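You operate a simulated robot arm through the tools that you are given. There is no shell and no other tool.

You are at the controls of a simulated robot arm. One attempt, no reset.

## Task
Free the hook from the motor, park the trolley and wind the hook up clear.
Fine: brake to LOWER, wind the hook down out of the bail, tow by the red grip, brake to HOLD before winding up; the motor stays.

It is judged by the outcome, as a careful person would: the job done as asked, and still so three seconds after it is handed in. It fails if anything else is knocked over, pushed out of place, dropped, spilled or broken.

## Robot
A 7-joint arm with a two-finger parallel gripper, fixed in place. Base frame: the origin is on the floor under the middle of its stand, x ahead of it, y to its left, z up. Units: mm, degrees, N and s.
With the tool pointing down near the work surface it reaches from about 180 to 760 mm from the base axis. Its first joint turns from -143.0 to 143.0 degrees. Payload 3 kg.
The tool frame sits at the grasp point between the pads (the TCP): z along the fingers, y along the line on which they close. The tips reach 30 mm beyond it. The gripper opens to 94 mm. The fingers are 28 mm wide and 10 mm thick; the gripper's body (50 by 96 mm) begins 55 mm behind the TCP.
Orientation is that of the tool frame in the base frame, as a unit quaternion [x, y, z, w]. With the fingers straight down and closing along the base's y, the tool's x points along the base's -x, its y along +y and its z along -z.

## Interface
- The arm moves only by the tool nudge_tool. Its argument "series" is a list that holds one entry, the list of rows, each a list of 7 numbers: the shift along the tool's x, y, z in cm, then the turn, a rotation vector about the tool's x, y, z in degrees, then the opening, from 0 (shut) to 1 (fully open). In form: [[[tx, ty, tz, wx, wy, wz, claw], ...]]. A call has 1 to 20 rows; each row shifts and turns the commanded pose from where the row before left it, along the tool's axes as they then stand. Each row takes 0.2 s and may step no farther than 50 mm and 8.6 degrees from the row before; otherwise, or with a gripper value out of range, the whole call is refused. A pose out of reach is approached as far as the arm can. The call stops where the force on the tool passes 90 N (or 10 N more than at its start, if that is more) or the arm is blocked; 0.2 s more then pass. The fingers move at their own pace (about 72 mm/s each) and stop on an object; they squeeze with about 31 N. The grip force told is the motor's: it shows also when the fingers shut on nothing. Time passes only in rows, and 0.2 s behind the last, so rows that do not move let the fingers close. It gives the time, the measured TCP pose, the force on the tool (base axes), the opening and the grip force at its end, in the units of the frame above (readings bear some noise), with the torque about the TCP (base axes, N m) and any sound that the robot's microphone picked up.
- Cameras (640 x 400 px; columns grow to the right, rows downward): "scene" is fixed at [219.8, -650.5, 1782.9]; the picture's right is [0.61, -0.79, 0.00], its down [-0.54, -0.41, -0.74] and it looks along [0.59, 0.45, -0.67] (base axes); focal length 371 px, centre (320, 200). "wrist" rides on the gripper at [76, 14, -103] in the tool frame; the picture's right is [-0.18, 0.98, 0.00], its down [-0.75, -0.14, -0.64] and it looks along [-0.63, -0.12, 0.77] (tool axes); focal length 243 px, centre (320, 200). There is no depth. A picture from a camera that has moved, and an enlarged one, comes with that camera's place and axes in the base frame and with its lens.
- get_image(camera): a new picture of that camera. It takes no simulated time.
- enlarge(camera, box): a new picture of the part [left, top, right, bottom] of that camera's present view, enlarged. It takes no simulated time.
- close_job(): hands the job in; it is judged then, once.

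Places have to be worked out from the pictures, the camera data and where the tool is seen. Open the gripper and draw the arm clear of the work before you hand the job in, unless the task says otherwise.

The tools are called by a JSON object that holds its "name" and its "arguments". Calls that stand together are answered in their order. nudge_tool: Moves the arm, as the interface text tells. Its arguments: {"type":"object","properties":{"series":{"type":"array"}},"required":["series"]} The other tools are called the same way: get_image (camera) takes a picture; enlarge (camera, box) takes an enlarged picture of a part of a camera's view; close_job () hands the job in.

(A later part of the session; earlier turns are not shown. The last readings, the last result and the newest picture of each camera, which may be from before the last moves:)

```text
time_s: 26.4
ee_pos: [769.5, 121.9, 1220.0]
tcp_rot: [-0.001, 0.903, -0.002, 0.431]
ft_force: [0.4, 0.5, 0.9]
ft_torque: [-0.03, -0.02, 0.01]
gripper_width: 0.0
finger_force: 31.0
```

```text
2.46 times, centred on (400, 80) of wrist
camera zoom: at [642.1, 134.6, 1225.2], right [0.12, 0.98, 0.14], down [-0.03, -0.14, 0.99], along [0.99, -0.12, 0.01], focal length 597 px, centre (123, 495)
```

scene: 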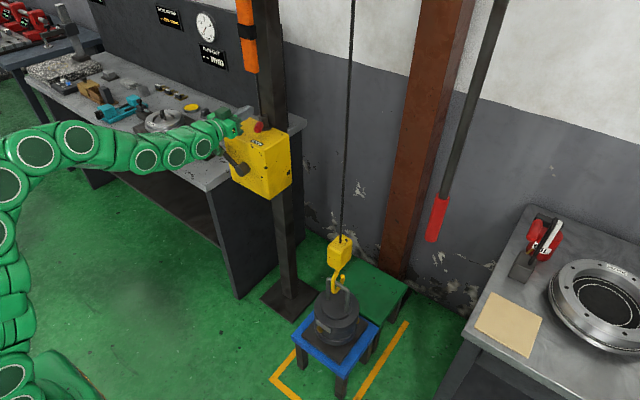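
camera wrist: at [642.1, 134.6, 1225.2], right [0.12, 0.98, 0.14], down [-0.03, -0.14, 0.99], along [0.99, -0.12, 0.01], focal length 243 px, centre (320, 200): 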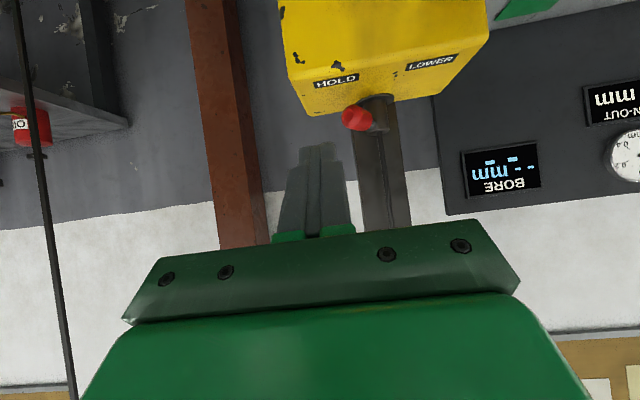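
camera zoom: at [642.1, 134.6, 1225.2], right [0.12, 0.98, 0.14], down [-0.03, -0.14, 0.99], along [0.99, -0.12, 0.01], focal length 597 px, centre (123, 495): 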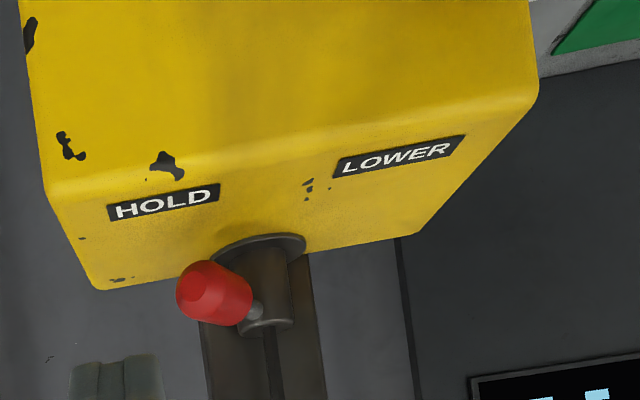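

Good view: knob centre about (946, 161, 1135), lever pivot about (985, 191), so LOWER should put the knob near (946, 221). With closed fingers I approach on the knob's -y side, at y≈112, to TCP (933, 112, 1149).

{"name": "nudge_tool", "arguments": {"series": [[[-1.19, -0.25, 4.3, 0, 0, 0, 0], [-1.19, -0.25, 4.3, 0, 0, 0, 0], [-1.19, -0.25, 4.3, 0, 0, 0, 0], [-1.19, -0.25, 4.3, 0, 0, 0, 0], [0, 0, 0, 0, 0, 0, 0]]]}}

{"name": "get_image", "arguments": {"camera": "wrist"}}

{"name": "enlarge", "arguments": {"camera": "scene", "box": [200, 90, 320, 210]}}

```text
time_s: 27.6
ee_pos: [933.9, 112.0, 1152.0]
tcp_rot: [-0.001, 0.902, -0.002, 0.433]
ft_force: [-0.4, -0.9, 0.5]
ft_torque: [0.04, 0.0, 0.0]
gripper_width: 0.1
finger_force: 31.2
```

```text
taken
camera wrist: at [806.7, 125.2, 1156.6], right [0.12, 0.98, 0.14], down [-0.03, -0.14, 0.99], along [0.99, -0.12, 0.01], focal length 243 px, centre (320, 200)
```

wrist: 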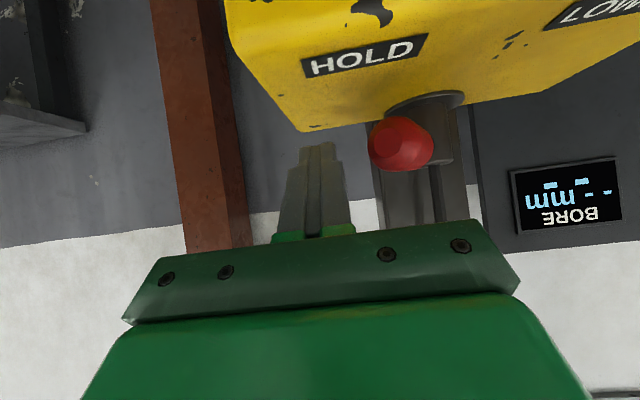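

```text
3.33 times, centred on (260, 150) of scene
camera zoom: at [219.8, -650.5, 1782.9], right [0.61, -0.79, 0.0], down [-0.54, -0.41, -0.74], along [0.59, 0.45, -0.67], focal length 1236 px, centre (520, 367)
```

zoom: 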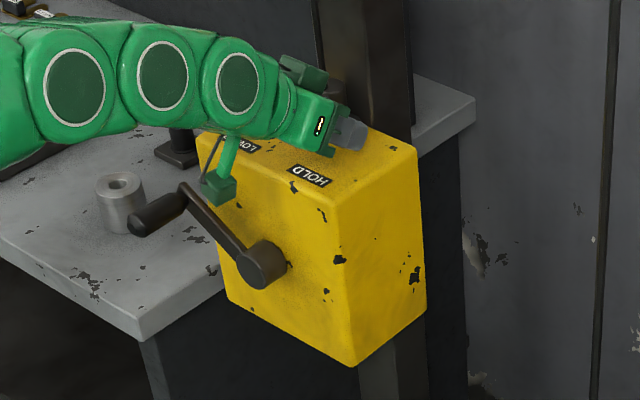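

The fingertips are beside the knob with a small gap. I push along +y in steps, watching the force.

{"name": "nudge_tool", "arguments": {"series": [[[0, 1.2, 0, 0, 0, 0, 0], [0, 1.2, 0, 0, 0, 0, 0], [0, 1.2, 0, 0, 0, 0, 0], [0, 1.2, 0, 0, 0, 0, 0], [0, 1.2, 0, 0, 0, 0, 0]]]}}

{"name": "get_image", "arguments": {"camera": "wrist"}}

```text
time_s: 28.4
ee_pos: [932.5, 135.7, 1151.2]
tcp_rot: [0.003, 0.903, -0.006, 0.429]
ft_force: [-27.8, -17.4, 10.7]
ft_torque: [-0.02, 0.34, 0.45]
gripper_width: 0.0
finger_force: 30.7
stopped in row 4: the force on the tool passed its limit at 111 N (the readings are from after the stop); the commanded pose is now the measured one
```

```text
taken
camera wrist: at [806.2, 150.8, 1157.2], right [0.13, 0.98, 0.13], down [-0.02, -0.13, 0.99], along [0.99, -0.13, 0.01], focal length 243 px, centre (320, 200)
```

wrist: 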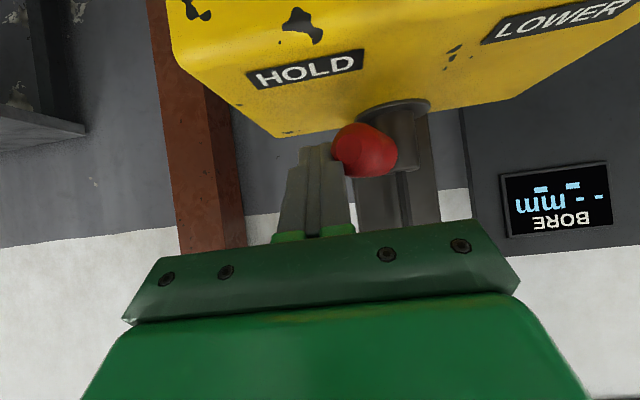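

The force came mainly along the lever's own axis: the fingertip is pressing on the knob's front end, so the knob sits a bit farther in +x (about x 956 by re-triangulation). I look closer before backing off.

{"name": "enlarge", "arguments": {"camera": "wrist", "box": [260, 80, 460, 220]}}

{"name": "enlarge", "arguments": {"camera": "scene", "box": [240, 100, 300, 150]}}

```text
2.86 times, centred on (360, 150) of wrist
camera zoom: at [806.2, 150.8, 1157.2], right [0.13, 0.98, 0.13], down [-0.02, -0.13, 0.99], along [0.99, -0.13, 0.01], focal length 693 px, centre (206, 343)
```

zoom: 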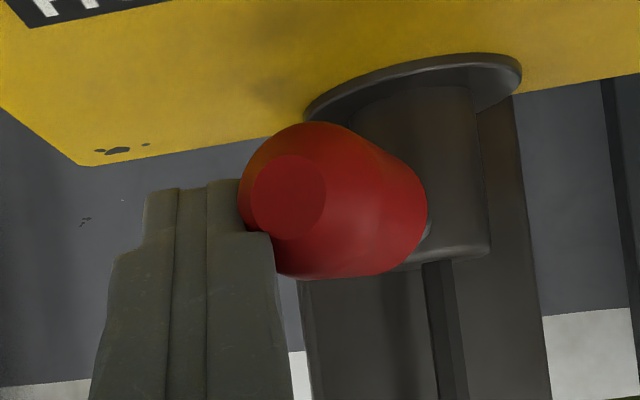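

```text
8.00 times, centred on (270, 125) of scene
camera zoom: at [219.8, -650.5, 1782.9], right [0.61, -0.79, 0.0], down [-0.54, -0.41, -0.74], along [0.59, 0.45, -0.67], focal length 2966 px, centre (720, 800)
```

zoom: 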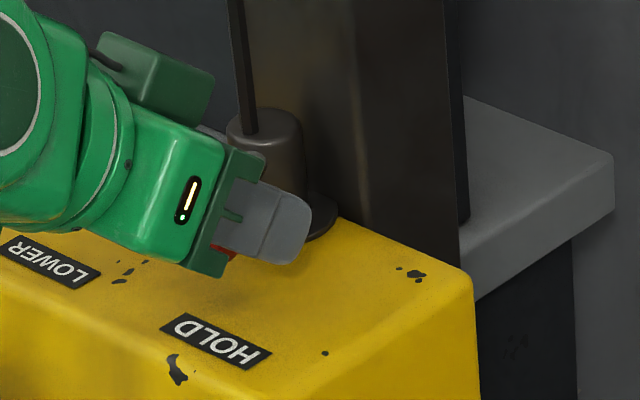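

The outer step of the finger caught the knob's front rim; the inner pads are flat. I back off, open the gripper, and will straddle the knob so that the -y finger's flat pad pushes it.

{"name": "nudge_tool", "arguments": {"series": [[[0, -1.5, 0, 0, 0, 0, 0], [0, -0.5, -3, 0, 0, 0, 0], [0, 0, -4, 0, 0, 0, 0.5], [0, 2, 0, 0, 0, 0, 1], [0, 2.4, 0, 0, 0, 0, 1], [0, 0, 0, 0, 0, 0, 1]]]}}

{"name": "get_image", "arguments": {"camera": "wrist"}}

{"name": "enlarge", "arguments": {"camera": "wrist", "box": [220, 60, 440, 240]}}

```text
time_s: 29.8
ee_pos: [879.7, 163.9, 1191.1]
tcp_rot: [0.003, 0.903, -0.006, 0.429]
ft_force: [0.5, -0.1, 0.5]
ft_torque: [0.01, -0.02, -0.02]
gripper_width: 93.9
finger_force: 0.1
```

```text
taken
camera wrist: at [752.5, 178.4, 1198.1], right [0.13, 0.98, 0.13], down [-0.02, -0.13, 0.99], along [0.99, -0.13, 0.0], focal length 243 px, centre (320, 200)
```

wrist: 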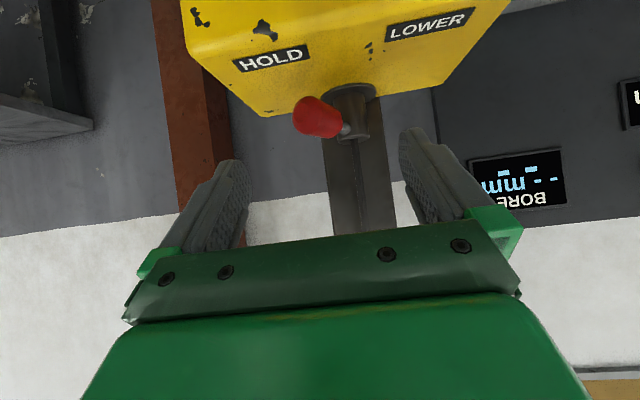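

```text
2.22 times, centred on (330, 150) of wrist
camera zoom: at [752.5, 178.4, 1198.1], right [0.13, 0.98, 0.13], down [-0.02, -0.13, 0.99], along [0.99, -0.13, 0.0], focal length 539 px, centre (298, 311)
```

zoom: 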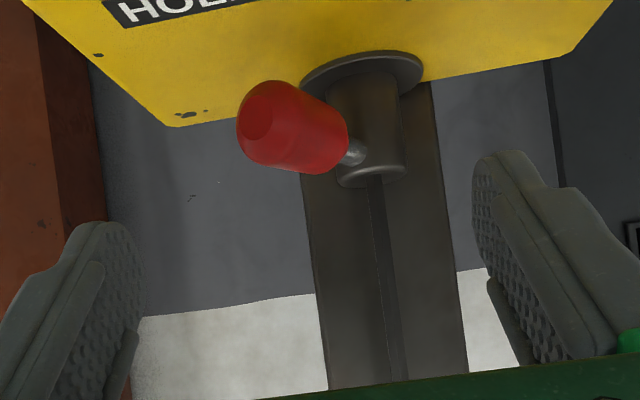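

The knob centre resolves to (937, 161, 1136) with the pivot at about (987, 188). I move in straddling the knob, to TCP about (932, 163, 1148).

{"name": "nudge_tool", "arguments": {"series": [[[0, 0, 2.3, 0, 0, 0, 1], [0, 0, 2.3, 0, 0, 0, 1], [0, 0, 2.1, 0, 0, 0, 1], [0, 0, 0, 0, 0, 0, 1]]]}}

{"name": "get_image", "arguments": {"camera": "wrist"}}

```text
time_s: 30.8
ee_pos: [932.1, 163.1, 1150.7]
tcp_rot: [0.003, 0.903, -0.007, 0.429]
ft_force: [-0.1, 0.0, -0.5]
ft_torque: [-0.01, 0.0, 0.0]
gripper_width: 94.1
finger_force: 0.1
```

```text
taken
camera wrist: at [805.5, 177.4, 1156.9], right [0.13, 0.98, 0.13], down [-0.02, -0.13, 0.99], along [0.99, -0.13, 0.01], focal length 243 px, centre (320, 200)
```

wrist: 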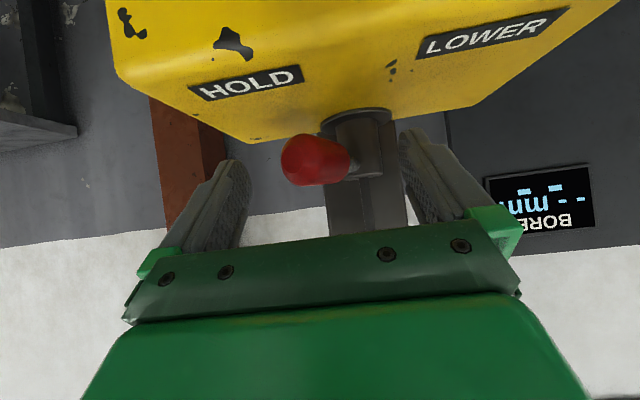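

The knob is between the open fingers. I push along +y in small steps with the -y finger's pad.

{"name": "nudge_tool", "arguments": {"series": [[[0, 1.2, 0, 0, 0, 0, 1], [0, 1.2, 0, 0, 0, 0, 1], [0, 0.8, 0, 0, 0, 0, 1], [0, 0.8, 0, 0, 0, 0, 1], [0, 0.8, 0, 0, 0, 0, 1], [0, 0.8, 0, 0, 0, 0, 1]]]}}

{"name": "get_image", "arguments": {"camera": "wrist"}}

```text
time_s: 32.2
ee_pos: [932.3, 218.2, 1151.0]
tcp_rot: [0.002, 0.903, -0.005, 0.429]
ft_force: [-0.1, 0.9, 0.3]
ft_torque: [0.04, 0.03, 0.01]
gripper_width: 93.9
finger_force: 0.1
```

```text
taken
camera wrist: at [804.7, 233.1, 1157.2], right [0.13, 0.98, 0.13], down [-0.02, -0.13, 0.99], along [0.99, -0.13, 0.01], focal length 243 px, centre (320, 200)
```

wrist: 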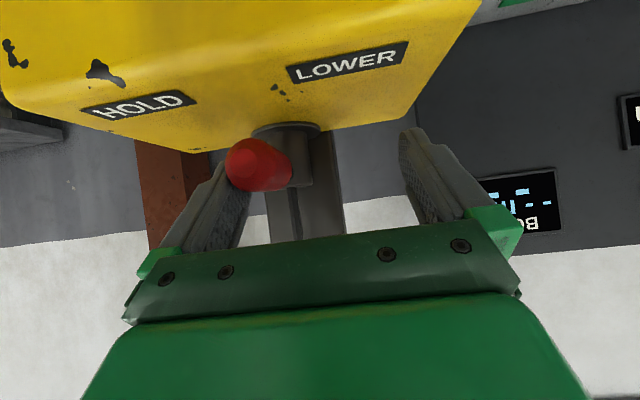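

The lever is following without measurable force. I continue in steps toward LOWER.

{"name": "nudge_tool", "arguments": {"series": [[[0, 0.7, 0, 0, 0, 0, 1], [0, 0.7, 0, 0, 0, 0, 1], [0, 0.6, 0, 0, 0, 0, 1]]]}}

{"name": "get_image", "arguments": {"camera": "wrist"}}

{"name": "enlarge", "arguments": {"camera": "wrist", "box": [160, 60, 380, 240]}}

```text
time_s: 33.0
ee_pos: [931.3, 238.8, 1148.7]
tcp_rot: [0.002, 0.903, -0.006, 0.429]
ft_force: [-0.2, -2.4, -0.9]
ft_torque: [0.03, 0.03, -0.05]
gripper_width: 94.0
finger_force: 0.1
```

```text
taken
camera wrist: at [805.7, 253.2, 1156.5], right [0.13, 0.98, 0.13], down [-0.02, -0.13, 0.99], along [0.99, -0.13, 0.01], focal length 243 px, centre (320, 200)
```

wrist: 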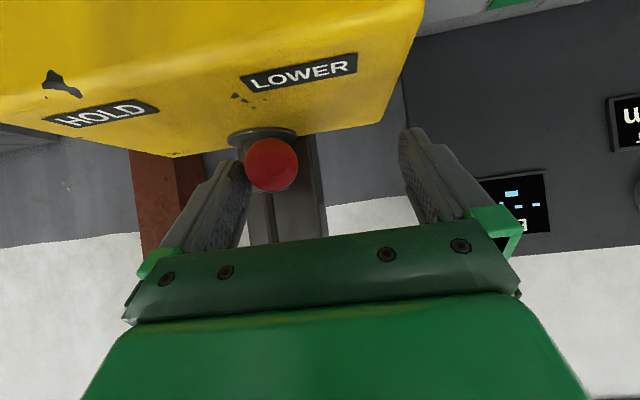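

```text
2.22 times, centred on (270, 150) of wrist
camera zoom: at [805.7, 253.2, 1156.5], right [0.13, 0.98, 0.13], down [-0.02, -0.13, 0.99], along [0.99, -0.13, 0.01], focal length 539 px, centre (431, 311)
```

zoom: 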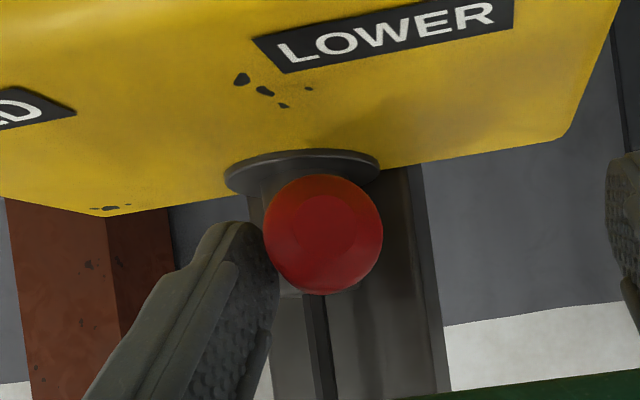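

The lever now points about 20° toward LOWER. I keep pushing gently until it meets its stop.

{"name": "nudge_tool", "arguments": {"series": [[[0, 0.5, 0, 0, 0, 0, 1], [0, 0.5, 0, 0, 0, 0, 1], [0, 0.4, 0, 0, 0, 0, 1]]]}}

{"name": "enlarge", "arguments": {"camera": "wrist", "box": [160, 60, 380, 240]}}

```text
time_s: 33.8
ee_pos: [933.7, 247.1, 1150.3]
tcp_rot: [0.006, 0.904, -0.009, 0.428]
ft_force: [-11.6, -44.4, 3.8]
ft_torque: [-0.83, 0.62, -1.71]
gripper_width: 94.2
finger_force: 0.1
```

```text
2.22 times, centred on (270, 150) of wrist
camera zoom: at [806.5, 261.8, 1157.0], right [0.13, 0.98, 0.13], down [-0.02, -0.13, 0.99], along [0.99, -0.13, 0.0], focal length 539 px, centre (431, 311)
```

zoom: 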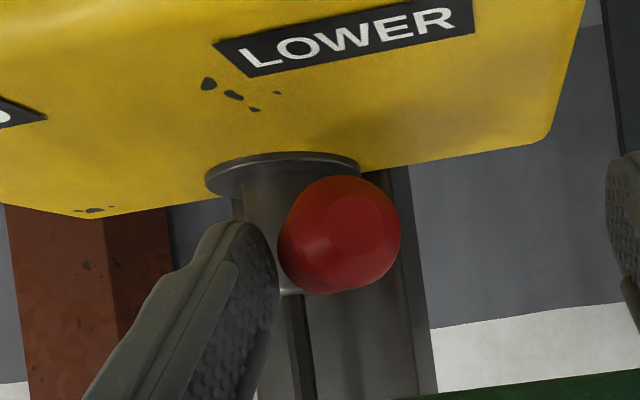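

The contact force is at the lever's rod with the lever about +28°, so it is at its LOWER stop. I unload, withdraw along the tool axis and look at the lever and crank.

{"name": "nudge_tool", "arguments": {"series": [[[0, -1.5, 0, 0, 0, 0, 1], [0, 0, -4, 0, 0, 0, 1], [0, 0, -4.5, 0, 0, 0, 1], [0, 0, -4.5, 0, 0, 0, 1], [0, 0, -4.5, 0, 0, 0, 1], [0, 0, 0, 0, 0, 0, 1]]]}}

{"name": "get_image", "arguments": {"camera": "wrist"}}

{"name": "enlarge", "arguments": {"camera": "wrist", "box": [180, 0, 420, 150]}}

{"name": "enlarge", "arguments": {"camera": "scene", "box": [200, 90, 320, 210]}}

```text
time_s: 35.2
ee_pos: [797.3, 237.8, 1261.7]
tcp_rot: [0.002, 0.903, -0.006, 0.429]
ft_force: [-0.3, -0.5, -0.8]
ft_torque: [0.03, 0.0, 0.01]
gripper_width: 93.9
finger_force: 0.1
```

```text
taken
camera wrist: at [669.5, 252.4, 1267.9], right [0.13, 0.98, 0.13], down [-0.02, -0.13, 0.99], along [0.99, -0.13, 0.01], focal length 243 px, centre (320, 200)
```

wrist: 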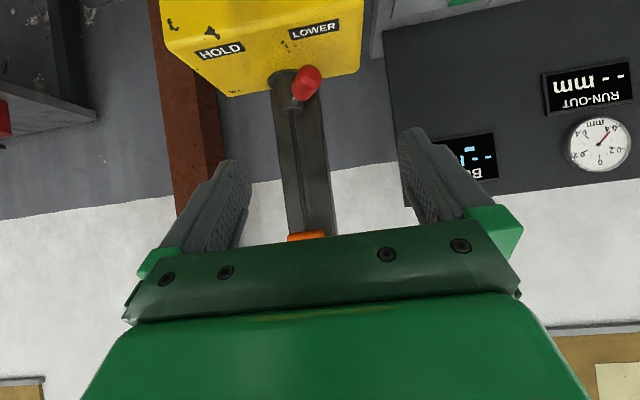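

```text
2.67 times, centred on (300, 75) of wrist
camera zoom: at [669.5, 252.4, 1267.9], right [0.13, 0.98, 0.13], down [-0.02, -0.13, 0.99], along [0.99, -0.13, 0.01], focal length 647 px, centre (373, 533)
```

zoom: 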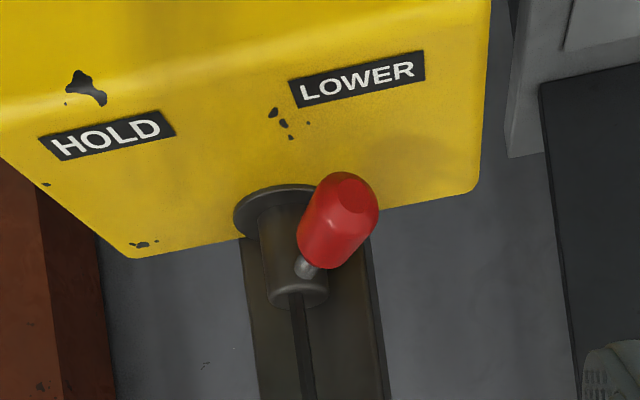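

```text
3.33 times, centred on (260, 150) of scene
camera zoom: at [219.8, -650.5, 1782.9], right [0.61, -0.79, 0.0], down [-0.54, -0.41, -0.74], along [0.59, 0.45, -0.67], focal length 1236 px, centre (520, 367)
```

zoom: 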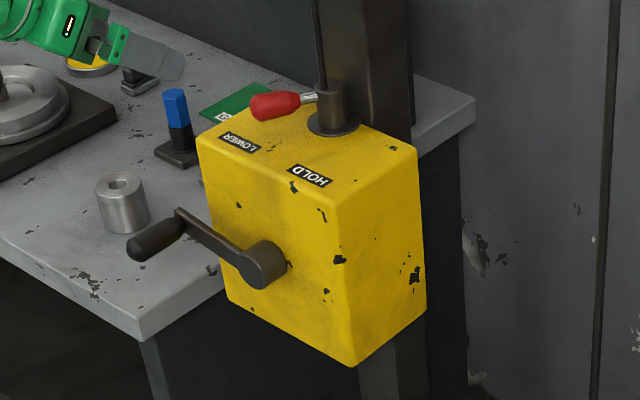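

The lever is at LOWER, and the crank has sagged a few degrees (handle going down on its +y side). I check whether the hook moved.

{"name": "enlarge", "arguments": {"camera": "scene", "box": [310, 225, 370, 315]}}

{"name": "nudge_tool", "arguments": {"series": [[[0, 0, 0, 0, 0, 0, 1], [0, 0, 0, 0, 0, 0, 1], [0, 0, 0, 0, 0, 0, 1], [0, 0, 0, 0, 0, 0, 1], [0, 0, 0, 0, 0, 0, 1]]]}}

{"name": "enlarge", "arguments": {"camera": "scene", "box": [200, 90, 320, 210]}}

```text
4.44 times, centred on (340, 270) of scene
camera zoom: at [219.8, -650.5, 1782.9], right [0.61, -0.79, 0.0], down [-0.54, -0.41, -0.74], along [0.59, 0.45, -0.67], focal length 1648 px, centre (231, -111)
```

zoom: 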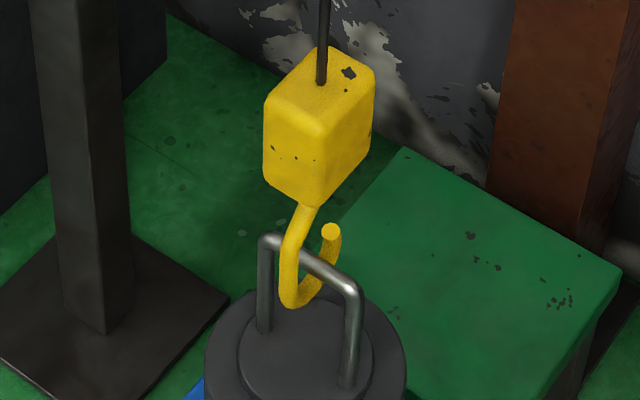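

```text
time_s: 36.4
ee_pos: [797.2, 238.3, 1261.2]
tcp_rot: [0.002, 0.903, -0.006, 0.429]
ft_force: [0.2, -0.4, 0.4]
ft_torque: [0.01, 0.01, -0.02]
gripper_width: 94.0
finger_force: 0.1
```

```text
3.33 times, centred on (260, 150) of scene
camera zoom: at [219.8, -650.5, 1782.9], right [0.61, -0.79, 0.0], down [-0.54, -0.41, -0.74], along [0.59, 0.45, -0.67], focal length 1236 px, centre (520, 367)
```

zoom: 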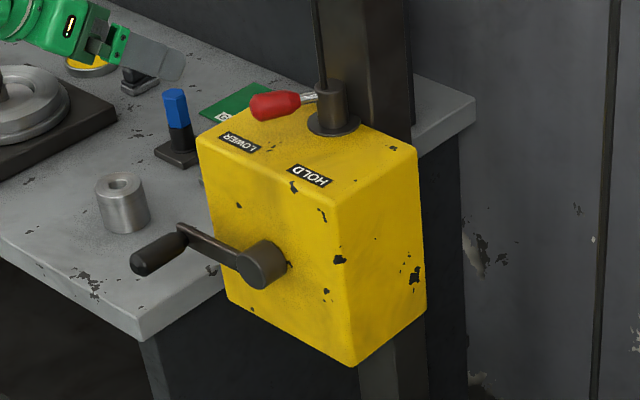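

The crank turns slowly by itself (about 11°/s) under the hook's weight in LOWER, and the hook has gone down about 3–4 mm. That gives the lowering direction. I wait 2 s more and measure the rate.

{"name": "nudge_tool", "arguments": {"series": [[[0, 0, 0, 0, 0, 0, 1], [0, 0, 0, 0, 0, 0, 1], [0, 0, 0, 0, 0, 0, 1], [0, 0, 0, 0, 0, 0, 1], [0, 0, 0, 0, 0, 0, 1], [0, 0, 0, 0, 0, 0, 1], [0, 0, 0, 0, 0, 0, 1], [0, 0, 0, 0, 0, 0, 1], [0, 0, 0, 0, 0, 0, 1]]]}}

{"name": "enlarge", "arguments": {"camera": "scene", "box": [200, 90, 320, 210]}}

{"name": "enlarge", "arguments": {"camera": "scene", "box": [310, 225, 370, 315]}}

```text
time_s: 38.4
ee_pos: [797.4, 238.6, 1262.0]
tcp_rot: [0.003, 0.903, -0.006, 0.429]
ft_force: [0.3, -0.2, -1.0]
ft_torque: [-0.03, 0.01, -0.04]
gripper_width: 94.0
finger_force: 0.1
```

```text
3.33 times, centred on (260, 150) of scene
camera zoom: at [219.8, -650.5, 1782.9], right [0.61, -0.79, 0.0], down [-0.54, -0.41, -0.74], along [0.59, 0.45, -0.67], focal length 1236 px, centre (520, 367)
```

zoom: 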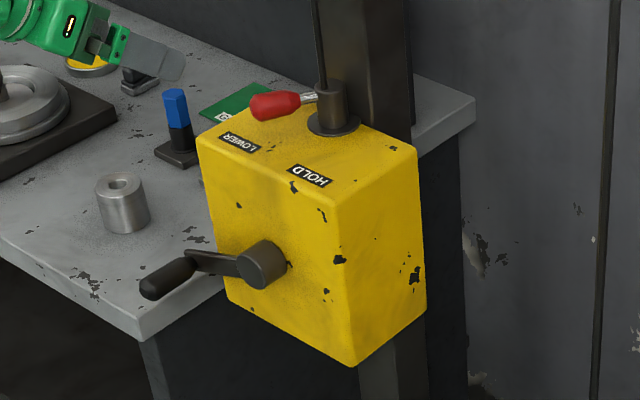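

```text
4.44 times, centred on (340, 270) of scene
camera zoom: at [219.8, -650.5, 1782.9], right [0.61, -0.79, 0.0], down [-0.54, -0.41, -0.74], along [0.59, 0.45, -0.67], focal length 1648 px, centre (231, -111)
```

zoom: 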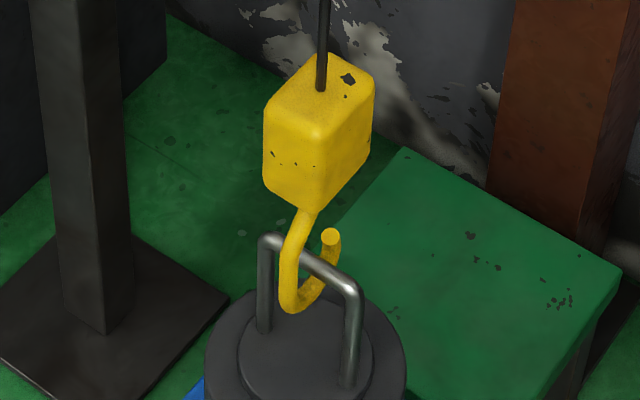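

Rate is steady: about 10.5°/s and 0.17 mm per degree, so the hook is 9 mm down now and should reach 35–40 mm at t≈53–56 s. Meanwhile I move to the red grip side, bringing the tool level with a -40° yaw facing the grip.

{"name": "nudge_tool", "arguments": {"series": [[[1.353, -4.491, -0.522, 0, 0, 0, 1], [1.353, -4.491, -0.522, 0, 0, 0, 1], [1.353, -4.491, -0.522, 0, 0, 0, 1], [1.353, -4.491, -0.522, 0, 0, 0, 1], [1.353, -4.491, -0.522, 0, 0, 0, 1], [1.353, -4.491, -0.522, 0, 0, 0, 1], [1.353, -4.491, -0.522, 0, 0, 0, 1], [1.353, -4.491, -0.522, 0, 0, 0, 1], [1.353, -4.491, -0.522, 0, 0, 0, 1], [1.353, -4.491, -0.522, 0, 0, 0, 1], [1.353, -4.491, -0.522, 0, 0, 0, 1], [1.353, -4.491, -0.522, 0, 0, 0, 1], [0, 0, 0, 5.38, -5.34, 1.98, 1], [0, 0, 0, 5.38, -5.34, 1.98, 1], [0, 0, 0, 5.38, -5.34, 1.98, 1], [0, 0, 0, 5.38, -5.34, 1.98, 1], [0, 0, 0, 5.38, -5.34, 1.98, 1], [0, 0, 0, 5.38, -5.34, 1.98, 1], [0, 0, 0, 5.38, -5.34, 1.98, 1]]]}}

{"name": "get_image", "arguments": {"camera": "wrist"}}

{"name": "get_image", "arguments": {"camera": "scene"}}

```text
time_s: 42.4
ee_pos: [640.3, -298.2, 1179.2]
tcp_rot: [0.242, 0.665, -0.243, 0.663]
ft_force: [0.0, 0.5, -0.1]
ft_torque: [0.02, 0.03, -0.02]
gripper_width: 93.8
finger_force: 0.1
```

```text
taken
camera wrist: at [572.0, -223.2, 1103.4], right [0.63, 0.75, 0.18], down [-0.58, 0.31, 0.75], along [0.51, -0.58, 0.63], focal length 243 px, centre (320, 200)
```

wrist: 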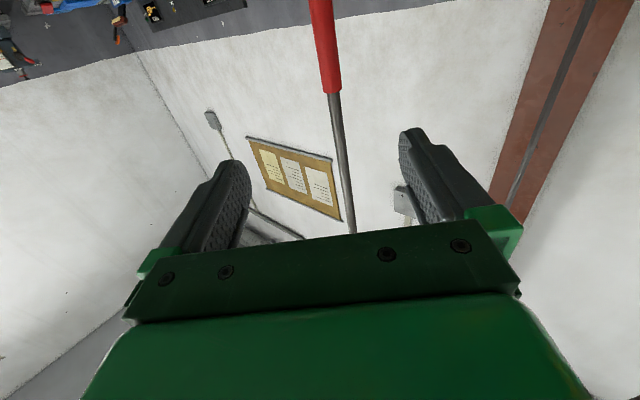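

```text
taken
```

scene: 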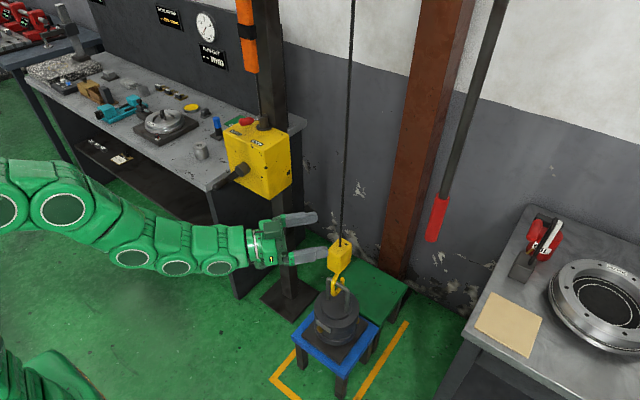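

The red grip is straight ahead. From (640, -298) it lies about 327 mm along the tool axis and 13 mm to tool +y; I advance to 100 mm short of it and look again.

{"name": "nudge_tool", "arguments": {"series": [[[0.3, 0.26, 4.5, 0, 0, 0, 1], [0.3, 0.26, 4.5, 0, 0, 0, 1], [0.3, 0.26, 4.5, 0, 0, 0, 1], [0.3, 0.26, 4.5, 0, 0, 0, 1], [0.3, 0.26, 4.5, 0, 0, 0, 1], [0, 0, 0, 0, 0, 0, 1]]]}}

{"name": "get_image", "arguments": {"camera": "wrist"}}

{"name": "get_image", "arguments": {"camera": "scene"}}

{"name": "enlarge", "arguments": {"camera": "scene", "box": [310, 225, 370, 315]}}

```text
time_s: 43.8
ee_pos: [821.8, -431.7, 1167.7]
tcp_rot: [0.24, 0.665, -0.242, 0.664]
ft_force: [0.1, -0.1, 0.4]
ft_torque: [-0.05, -0.02, 0.02]
gripper_width: 93.9
finger_force: 0.1
```

```text
taken
camera wrist: at [753.0, -355.8, 1091.7], right [0.63, 0.75, 0.18], down [-0.58, 0.3, 0.75], along [0.51, -0.58, 0.63], focal length 243 px, centre (320, 200)
```

wrist: 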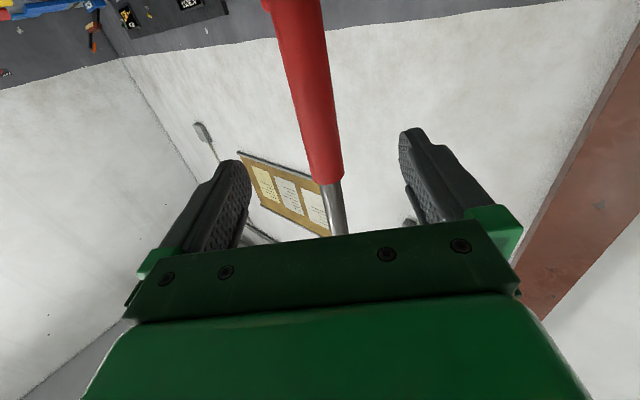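

```text
taken
```

scene: 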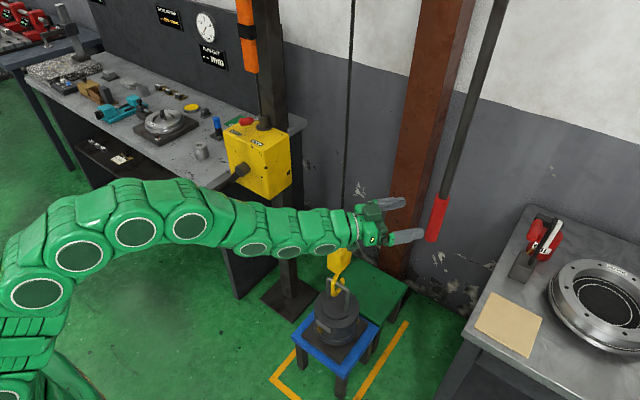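

```text
4.44 times, centred on (340, 270) of scene
camera zoom: at [219.8, -650.5, 1782.9], right [0.61, -0.79, 0.0], down [-0.54, -0.41, -0.74], along [0.59, 0.45, -0.67], focal length 1648 px, centre (231, -111)
```

zoom: 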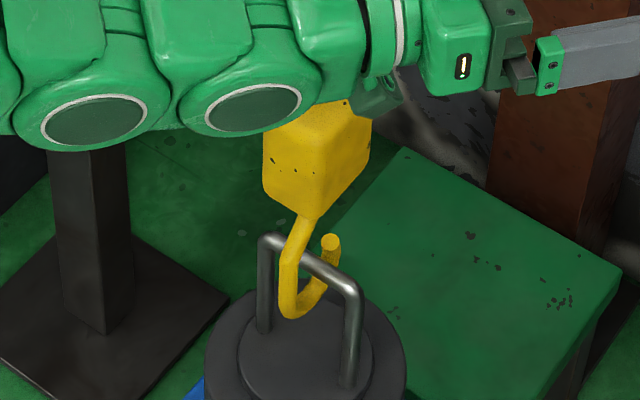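

The hook is about 14 mm down at t=43.8. I check the crank's angle, as the creep may be slowing.

{"name": "enlarge", "arguments": {"camera": "scene", "box": [200, 90, 320, 210]}}

```text
3.33 times, centred on (260, 150) of scene
camera zoom: at [219.8, -650.5, 1782.9], right [0.61, -0.79, 0.0], down [-0.54, -0.41, -0.74], along [0.59, 0.45, -0.67], focal length 1236 px, centre (520, 367)
```

zoom: 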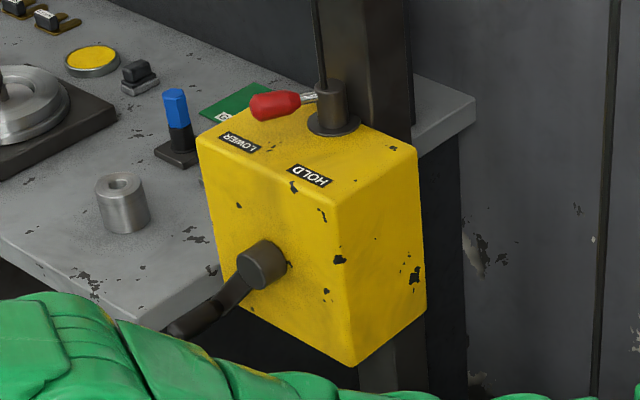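

The crank is at about -63° and still creeping. The grip is 81–99 mm ahead along the tool axis, centred within ±4 mm; I advance 85 mm with open fingers and look.

{"name": "nudge_tool", "arguments": {"series": [[[0, 0, 3, 0, 0, 0, 1], [0, 0, 3, 0, 0, 0, 1], [0, 0, 2.5, 0, 0, 0, 1], [0, 0, 0, 0, 0, 0, 1]]]}}

{"name": "get_image", "arguments": {"camera": "wrist"}}

{"name": "enlarge", "arguments": {"camera": "scene", "box": [360, 150, 500, 290]}}

```text
time_s: 44.8
ee_pos: [886.9, -487.5, 1165.4]
tcp_rot: [0.241, 0.665, -0.242, 0.664]
ft_force: [0.1, 0.5, -0.4]
ft_torque: [-0.03, -0.03, -0.01]
gripper_width: 94.1
finger_force: 0.2
```

```text
taken
camera wrist: at [818.1, -412.1, 1089.7], right [0.63, 0.75, 0.18], down [-0.58, 0.3, 0.75], along [0.51, -0.58, 0.63], focal length 243 px, centre (320, 200)
```

wrist: 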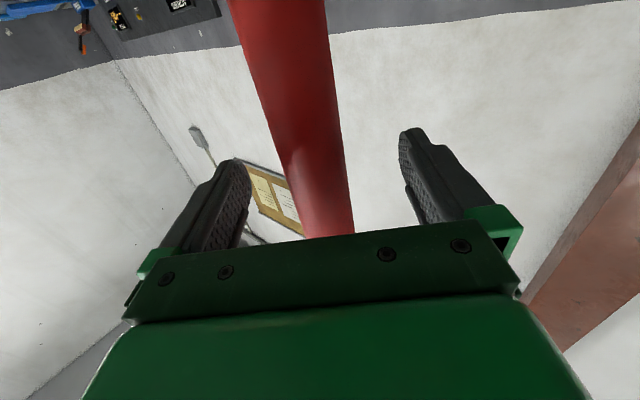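

```text
2.86 times, centred on (430, 220) of scene
camera zoom: at [219.8, -650.5, 1782.9], right [0.61, -0.79, 0.0], down [-0.54, -0.41, -0.74], along [0.59, 0.45, -0.67], focal length 1059 px, centre (6, 143)
```

zoom: 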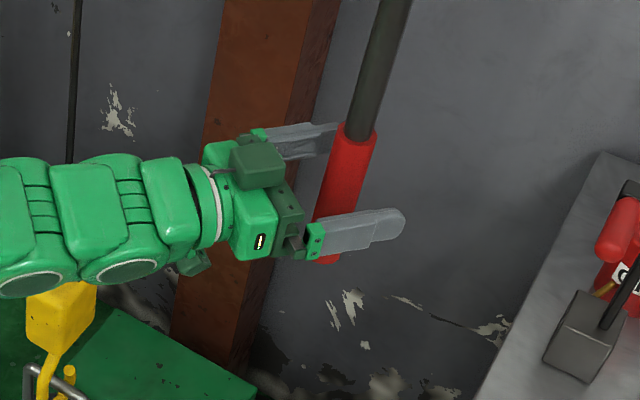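

The grip is centred between the pads near the TCP. I close the fingers on it.

{"name": "nudge_tool", "arguments": {"series": [[[0, 0, 0, 0, 0, 0, 0.3], [0, 0, 0, 0, 0, 0, 0], [0, 0, 0, 0, 0, 0, 0], [0, 0, 0, 0, 0, 0, 0]]]}}

{"name": "enlarge", "arguments": {"camera": "scene", "box": [310, 225, 370, 315]}}

{"name": "enlarge", "arguments": {"camera": "scene", "box": [200, 90, 320, 210]}}

```text
time_s: 45.8
ee_pos: [886.8, -487.9, 1164.7]
tcp_rot: [0.241, 0.666, -0.242, 0.664]
ft_force: [-4.2, -4.4, 0.5]
ft_torque: [0.14, 0.11, -0.03]
gripper_width: 36.0
finger_force: 44.9
```

```text
4.44 times, centred on (340, 270) of scene
camera zoom: at [219.8, -650.5, 1782.9], right [0.61, -0.79, 0.0], down [-0.54, -0.41, -0.74], along [0.59, 0.45, -0.67], focal length 1648 px, centre (231, -111)
```

zoom: 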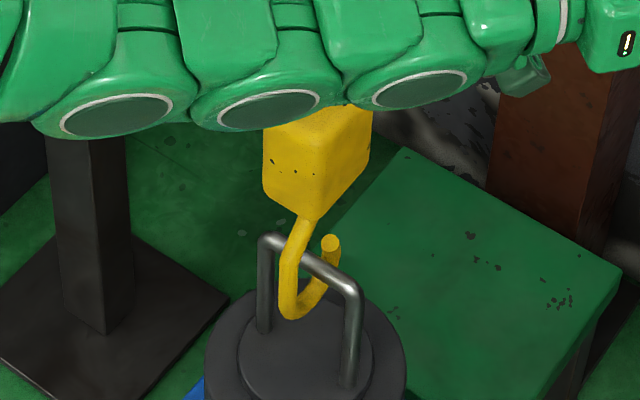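

```text
3.33 times, centred on (260, 150) of scene
camera zoom: at [219.8, -650.5, 1782.9], right [0.61, -0.79, 0.0], down [-0.54, -0.41, -0.74], along [0.59, 0.45, -0.67], focal length 1236 px, centre (520, 367)
```

zoom: 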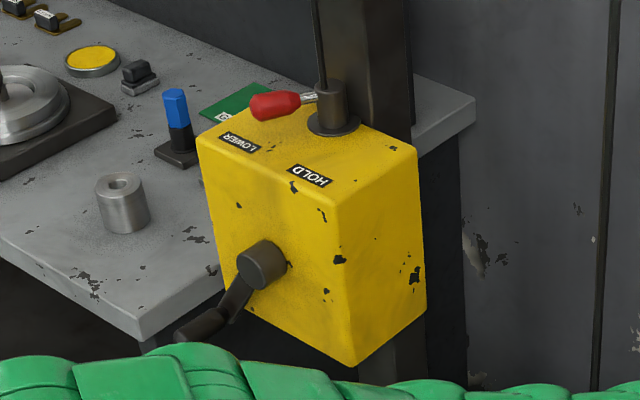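

Gripped at 36 mm. The crank's creep is slowing near the bottom of its circle (hook about 15 mm down). I hold still for 3 s to see whether it keeps going.

{"name": "nudge_tool", "arguments": {"series": [[[0, 0, 0, 0, 0, 0, 0], [0, 0, 0, 0, 0, 0, 0], [0, 0, 0, 0, 0, 0, 0], [0, 0, 0, 0, 0, 0, 0], [0, 0, 0, 0, 0, 0, 0], [0, 0, 0, 0, 0, 0, 0], [0, 0, 0, 0, 0, 0, 0], [0, 0, 0, 0, 0, 0, 0], [0, 0, 0, 0, 0, 0, 0], [0, 0, 0, 0, 0, 0, 0], [0, 0, 0, 0, 0, 0, 0], [0, 0, 0, 0, 0, 0, 0], [0, 0, 0, 0, 0, 0, 0], [0, 0, 0, 0, 0, 0, 0], [0, 0, 0, 0, 0, 0, 0]]]}}

{"name": "enlarge", "arguments": {"camera": "scene", "box": [310, 225, 370, 315]}}

{"name": "enlarge", "arguments": {"camera": "scene", "box": [200, 90, 320, 210]}}

```text
time_s: 49.0
ee_pos: [886.8, -488.1, 1165.5]
tcp_rot: [0.242, 0.665, -0.243, 0.664]
ft_force: [-4.6, -11.3, -0.9]
ft_torque: [0.15, 0.03, -0.07]
gripper_width: 36.1
finger_force: 45.2
```

```text
4.44 times, centred on (340, 270) of scene
camera zoom: at [219.8, -650.5, 1782.9], right [0.61, -0.79, 0.0], down [-0.54, -0.41, -0.74], along [0.59, 0.45, -0.67], focal length 1648 px, centre (231, -111)
```

zoom: 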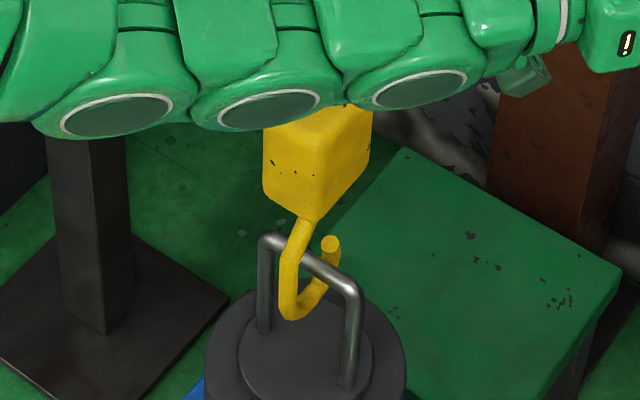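

```text
3.33 times, centred on (260, 150) of scene
camera zoom: at [219.8, -650.5, 1782.9], right [0.61, -0.79, 0.0], down [-0.54, -0.41, -0.74], along [0.59, 0.45, -0.67], focal length 1236 px, centre (520, 367)
```

zoom: 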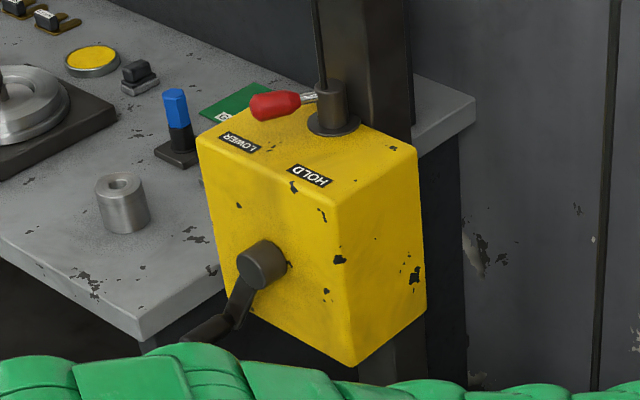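

The crank has stopped near the bottom (its own weight balanced by friction) with the hook about 17 mm down; the tip is still a few mm above the bar. It needs roughly 27 mm more, so I must turn the crank by hand. I release the red grip and back off.

{"name": "nudge_tool", "arguments": {"series": [[[0, 0, 0, 0, 0, 0, 0.6], [0, 0, 0, 0, 0, 0, 1], [0, 0, 0, 0, 0, 0, 1], [0, 0, -3, 0, 0, 0, 1], [0, 0, -4.5, 0, 0, 0, 1], [0, 0, -4.5, 0, 0, 0, 1], [0, 0, -4.5, 0, 0, 0, 1], [0, 0, -4.5, 0, 0, 0, 1], [0, 0, -4.5, 0, 0, 0, 1], [0, 0, -4.5, 0, 0, 0, 1], [0, 0, 0, 0, 0, 0, 1]]]}}

{"name": "get_image", "arguments": {"camera": "scene"}}

```text
time_s: 51.4
ee_pos: [655.3, -293.7, 1166.7]
tcp_rot: [0.241, 0.666, -0.242, 0.664]
ft_force: [-0.3, 0.2, 0.3]
ft_torque: [-0.03, -0.01, 0.02]
gripper_width: 93.9
finger_force: 0.0
```

```text
taken
```

scene: 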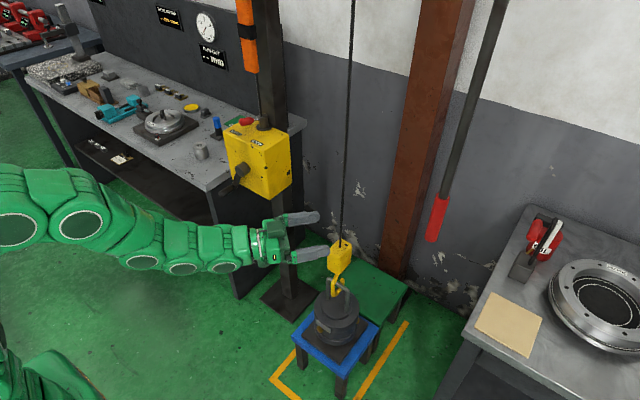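

I rotate the tool back to yaw 0 with 39° down pitch and move across to view the winch and crank from the front.

{"name": "nudge_tool", "arguments": {"series": [[[0, 0, 0, -5.38, 5.34, -1.98, 1], [0, 0, 0, -5.38, 5.34, -1.98, 1], [0, 0, 0, -5.38, 5.34, -1.98, 1], [0, 0, 0, -5.38, 5.34, -1.98, 1], [0, 0, 0, -5.38, 5.34, -1.98, 1], [0, 0, 0, -5.38, 5.34, -1.98, 1], [0, 0, 0, -5.38, 5.34, -1.98, 1], [0.38, 4.74, 0.05, 0, 0, 0, 1], [0.38, 4.74, 0.05, 0, 0, 0, 1], [0.38, 4.74, 0.05, 0, 0, 0, 1], [0.38, 4.74, 0.05, 0, 0, 0, 1], [0.38, 4.74, 0.05, 0, 0, 0, 1], [0.38, 4.74, 0.05, 0, 0, 0, 1], [0.38, 4.74, 0.05, 0, 0, 0, 1], [0.38, 4.74, 0.05, 0, 0, 0, 1], [0.38, 4.74, 0.05, 0, 0, 0, 1], [0.38, 4.74, 0.05, 0, 0, 0, 1]]]}}

{"name": "get_image", "arguments": {"camera": "wrist"}}

{"name": "enlarge", "arguments": {"camera": "scene", "box": [200, 90, 320, 210]}}

```text
time_s: 55.0
ee_pos: [641.0, 178.7, 1130.2]
tcp_rot: [0.003, 0.903, -0.005, 0.429]
ft_force: [0.2, 0.2, 0.0]
ft_torque: [-0.01, -0.02, 0.02]
gripper_width: 93.8
finger_force: 0.0
```

```text
taken
camera wrist: at [513.7, 194.0, 1135.7], right [0.13, 0.98, 0.13], down [-0.02, -0.13, 0.99], along [0.99, -0.13, 0.01], focal length 243 px, centre (320, 200)
```

wrist: 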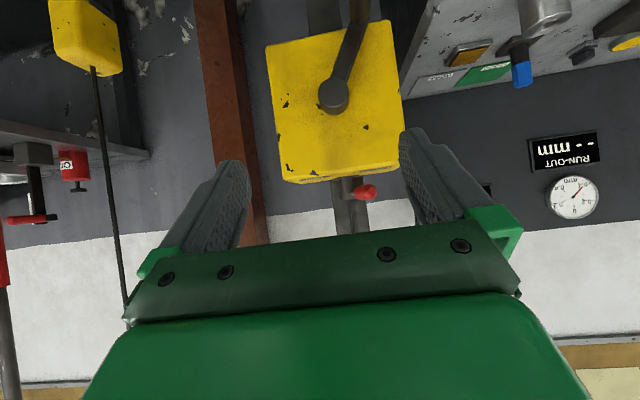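

```text
3.33 times, centred on (260, 150) of scene
camera zoom: at [219.8, -650.5, 1782.9], right [0.61, -0.79, 0.0], down [-0.54, -0.41, -0.74], along [0.59, 0.45, -0.67], focal length 1236 px, centre (520, 367)
```

zoom: 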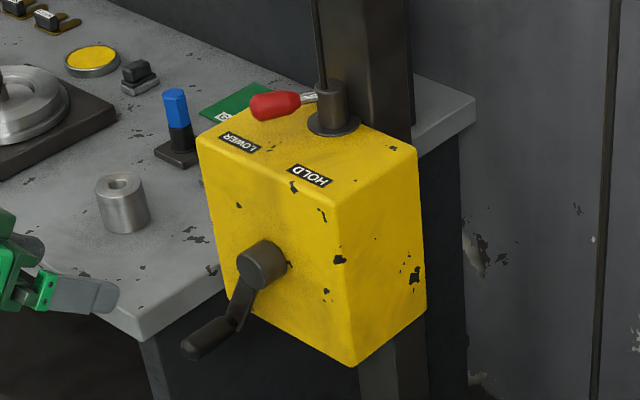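

I lower the camera about 15 cm to see the handle fully at the bottom of its circle.

{"name": "nudge_tool", "arguments": {"series": [[[2.9, 0, 2.37, 0, 0, 0, 1], [2.9, 0, 2.37, 0, 0, 0, 1], [2.9, 0, 2.37, 0, 0, 0, 1], [2.9, 0, 2.37, 0, 0, 0, 1], [0, 0, 0, 0, 0, 0, 1]]]}}

{"name": "get_image", "arguments": {"camera": "wrist"}}

{"name": "enlarge", "arguments": {"camera": "wrist", "box": [240, 0, 480, 180]}}

```text
time_s: 56.2
ee_pos: [643.3, 179.8, 977.9]
tcp_rot: [0.003, 0.903, -0.005, 0.429]
ft_force: [-0.8, -1.3, 0.4]
ft_torque: [0.01, 0.0, -0.01]
gripper_width: 93.9
finger_force: 0.2
```

```text
taken
camera wrist: at [515.9, 194.1, 984.4], right [0.13, 0.98, 0.13], down [-0.02, -0.13, 0.99], along [0.99, -0.13, 0.01], focal length 243 px, centre (320, 200)
```

wrist: 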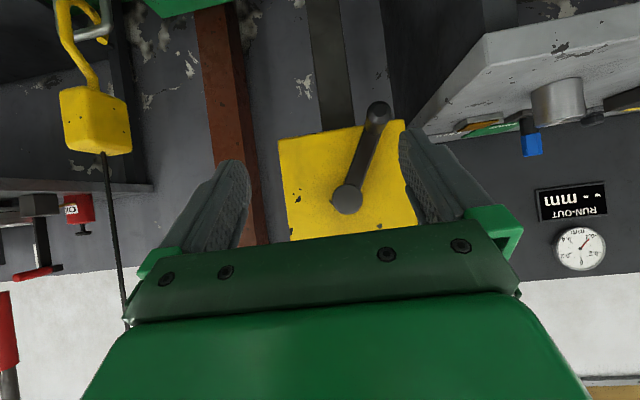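

```text
2.22 times, centred on (360, 90) of wrist
camera zoom: at [515.9, 194.1, 984.4], right [0.13, 0.98, 0.13], down [-0.02, -0.13, 0.99], along [0.99, -0.13, 0.01], focal length 539 px, centre (231, 444)
```

zoom: 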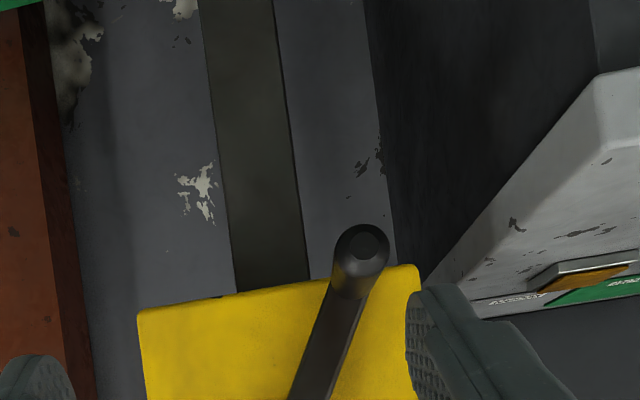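

Camera near hub height gives: crank axis at y≈189, z≈993 (hub end x≈876), handle end (807, 241, 895), radius ≈112, now at about -62°. The bench corner is at (839, 382, 816), clear of the crank circle. I move to a pre-grasp 70 mm behind the handle.

{"name": "nudge_tool", "arguments": {"series": [[[-1.26, 1.57, 3.07, 0, 0, 0, 1], [-1.26, 1.57, 3.07, 0, 0, 0, 1], [-1.26, 1.57, 3.07, 0, 0, 0, 1], [-1.26, 1.57, 3.07, 0, 0, 0, 1], [0, 0, 0, 0, 0, 0, 1]]]}}

{"name": "get_image", "arguments": {"camera": "wrist"}}

{"name": "enlarge", "arguments": {"camera": "wrist", "box": [220, 80, 440, 240]}}

{"name": "enlarge", "arguments": {"camera": "scene", "box": [180, 90, 320, 230]}}

```text
time_s: 57.4
ee_pos: [770.4, 241.7, 938.4]
tcp_rot: [0.002, 0.903, -0.005, 0.429]
ft_force: [0.1, 0.8, -0.3]
ft_torque: [0.02, -0.01, 0.0]
gripper_width: 94.1
finger_force: 0.0
```

```text
taken
camera wrist: at [643.1, 254.9, 944.5], right [0.13, 0.98, 0.13], down [-0.02, -0.13, 0.99], along [0.99, -0.13, 0.01], focal length 243 px, centre (320, 200)
```

wrist: 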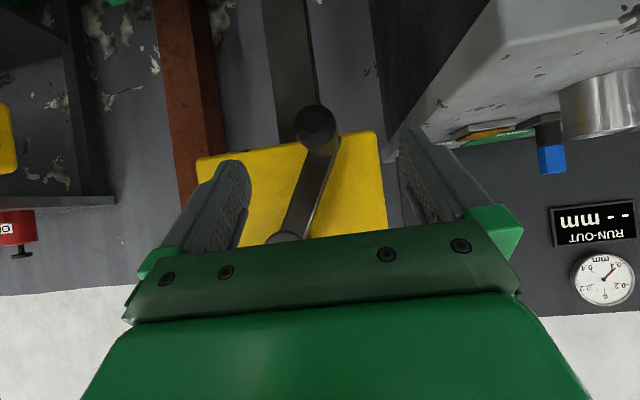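

```text
2.50 times, centred on (330, 160) of wrist
camera zoom: at [643.1, 254.9, 944.5], right [0.13, 0.98, 0.13], down [-0.02, -0.13, 0.99], along [0.99, -0.13, 0.01], focal length 606 px, centre (295, 300)
```

zoom: 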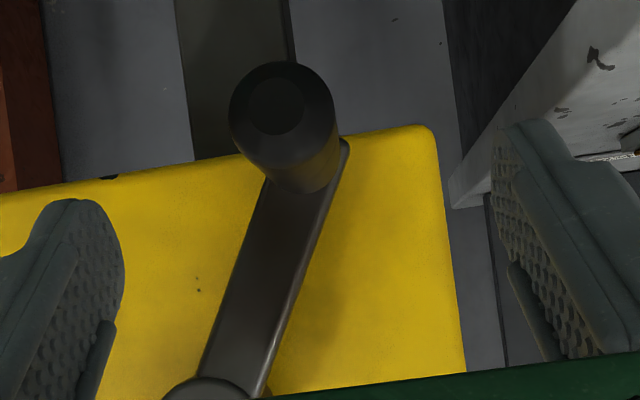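

```text
2.86 times, centred on (250, 160) of scene
camera zoom: at [219.8, -650.5, 1782.9], right [0.61, -0.79, 0.0], down [-0.54, -0.41, -0.74], along [0.59, 0.45, -0.67], focal length 1059 px, centre (520, 314)
```

zoom: 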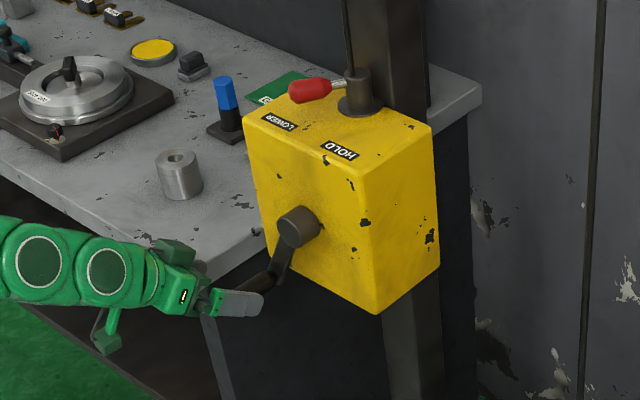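

The handle end is at about (790–807, 239, 898), centred between the fingers. I advance to TCP (822, 239, 900).

{"name": "nudge_tool", "arguments": {"series": [[[-0.1, -0.06, 2.14, 0, 0, 0, 1], [-0.1, -0.06, 2.14, 0, 0, 0, 1], [-0.1, -0.06, 2.14, 0, 0, 0, 1], [0, 0, 0, 0, 0, 0, 1]]]}}

{"name": "get_image", "arguments": {"camera": "wrist"}}

{"name": "enlarge", "arguments": {"camera": "scene", "box": [180, 90, 320, 230]}}

```text
time_s: 58.4
ee_pos: [820.7, 235.6, 900.1]
tcp_rot: [0.004, 0.904, -0.007, 0.428]
ft_force: [0.1, -0.8, 0.5]
ft_torque: [-0.01, -0.01, 0.0]
gripper_width: 94.0
finger_force: 0.0
```

```text
taken
camera wrist: at [693.2, 250.5, 906.6], right [0.13, 0.98, 0.13], down [-0.02, -0.13, 0.99], along [0.99, -0.13, 0.01], focal length 243 px, centre (320, 200)
```

wrist: 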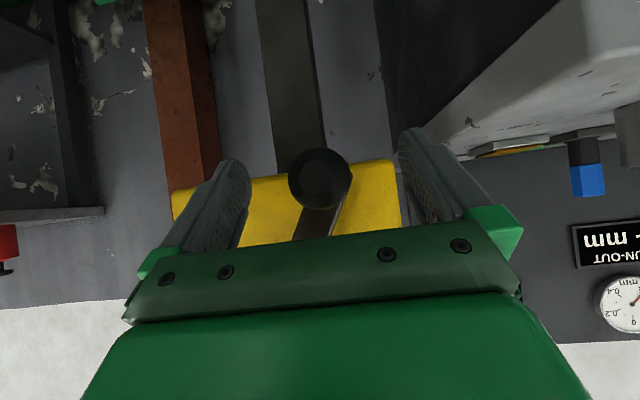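

```text
2.86 times, centred on (250, 160) of scene
camera zoom: at [219.8, -650.5, 1782.9], right [0.61, -0.79, 0.0], down [-0.54, -0.41, -0.74], along [0.59, 0.45, -0.67], focal length 1059 px, centre (520, 314)
```

zoom: 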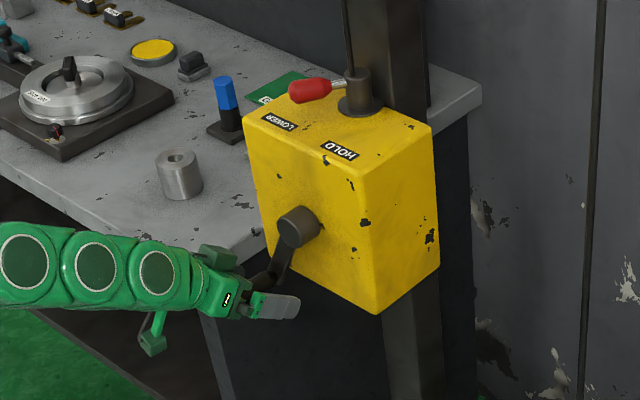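

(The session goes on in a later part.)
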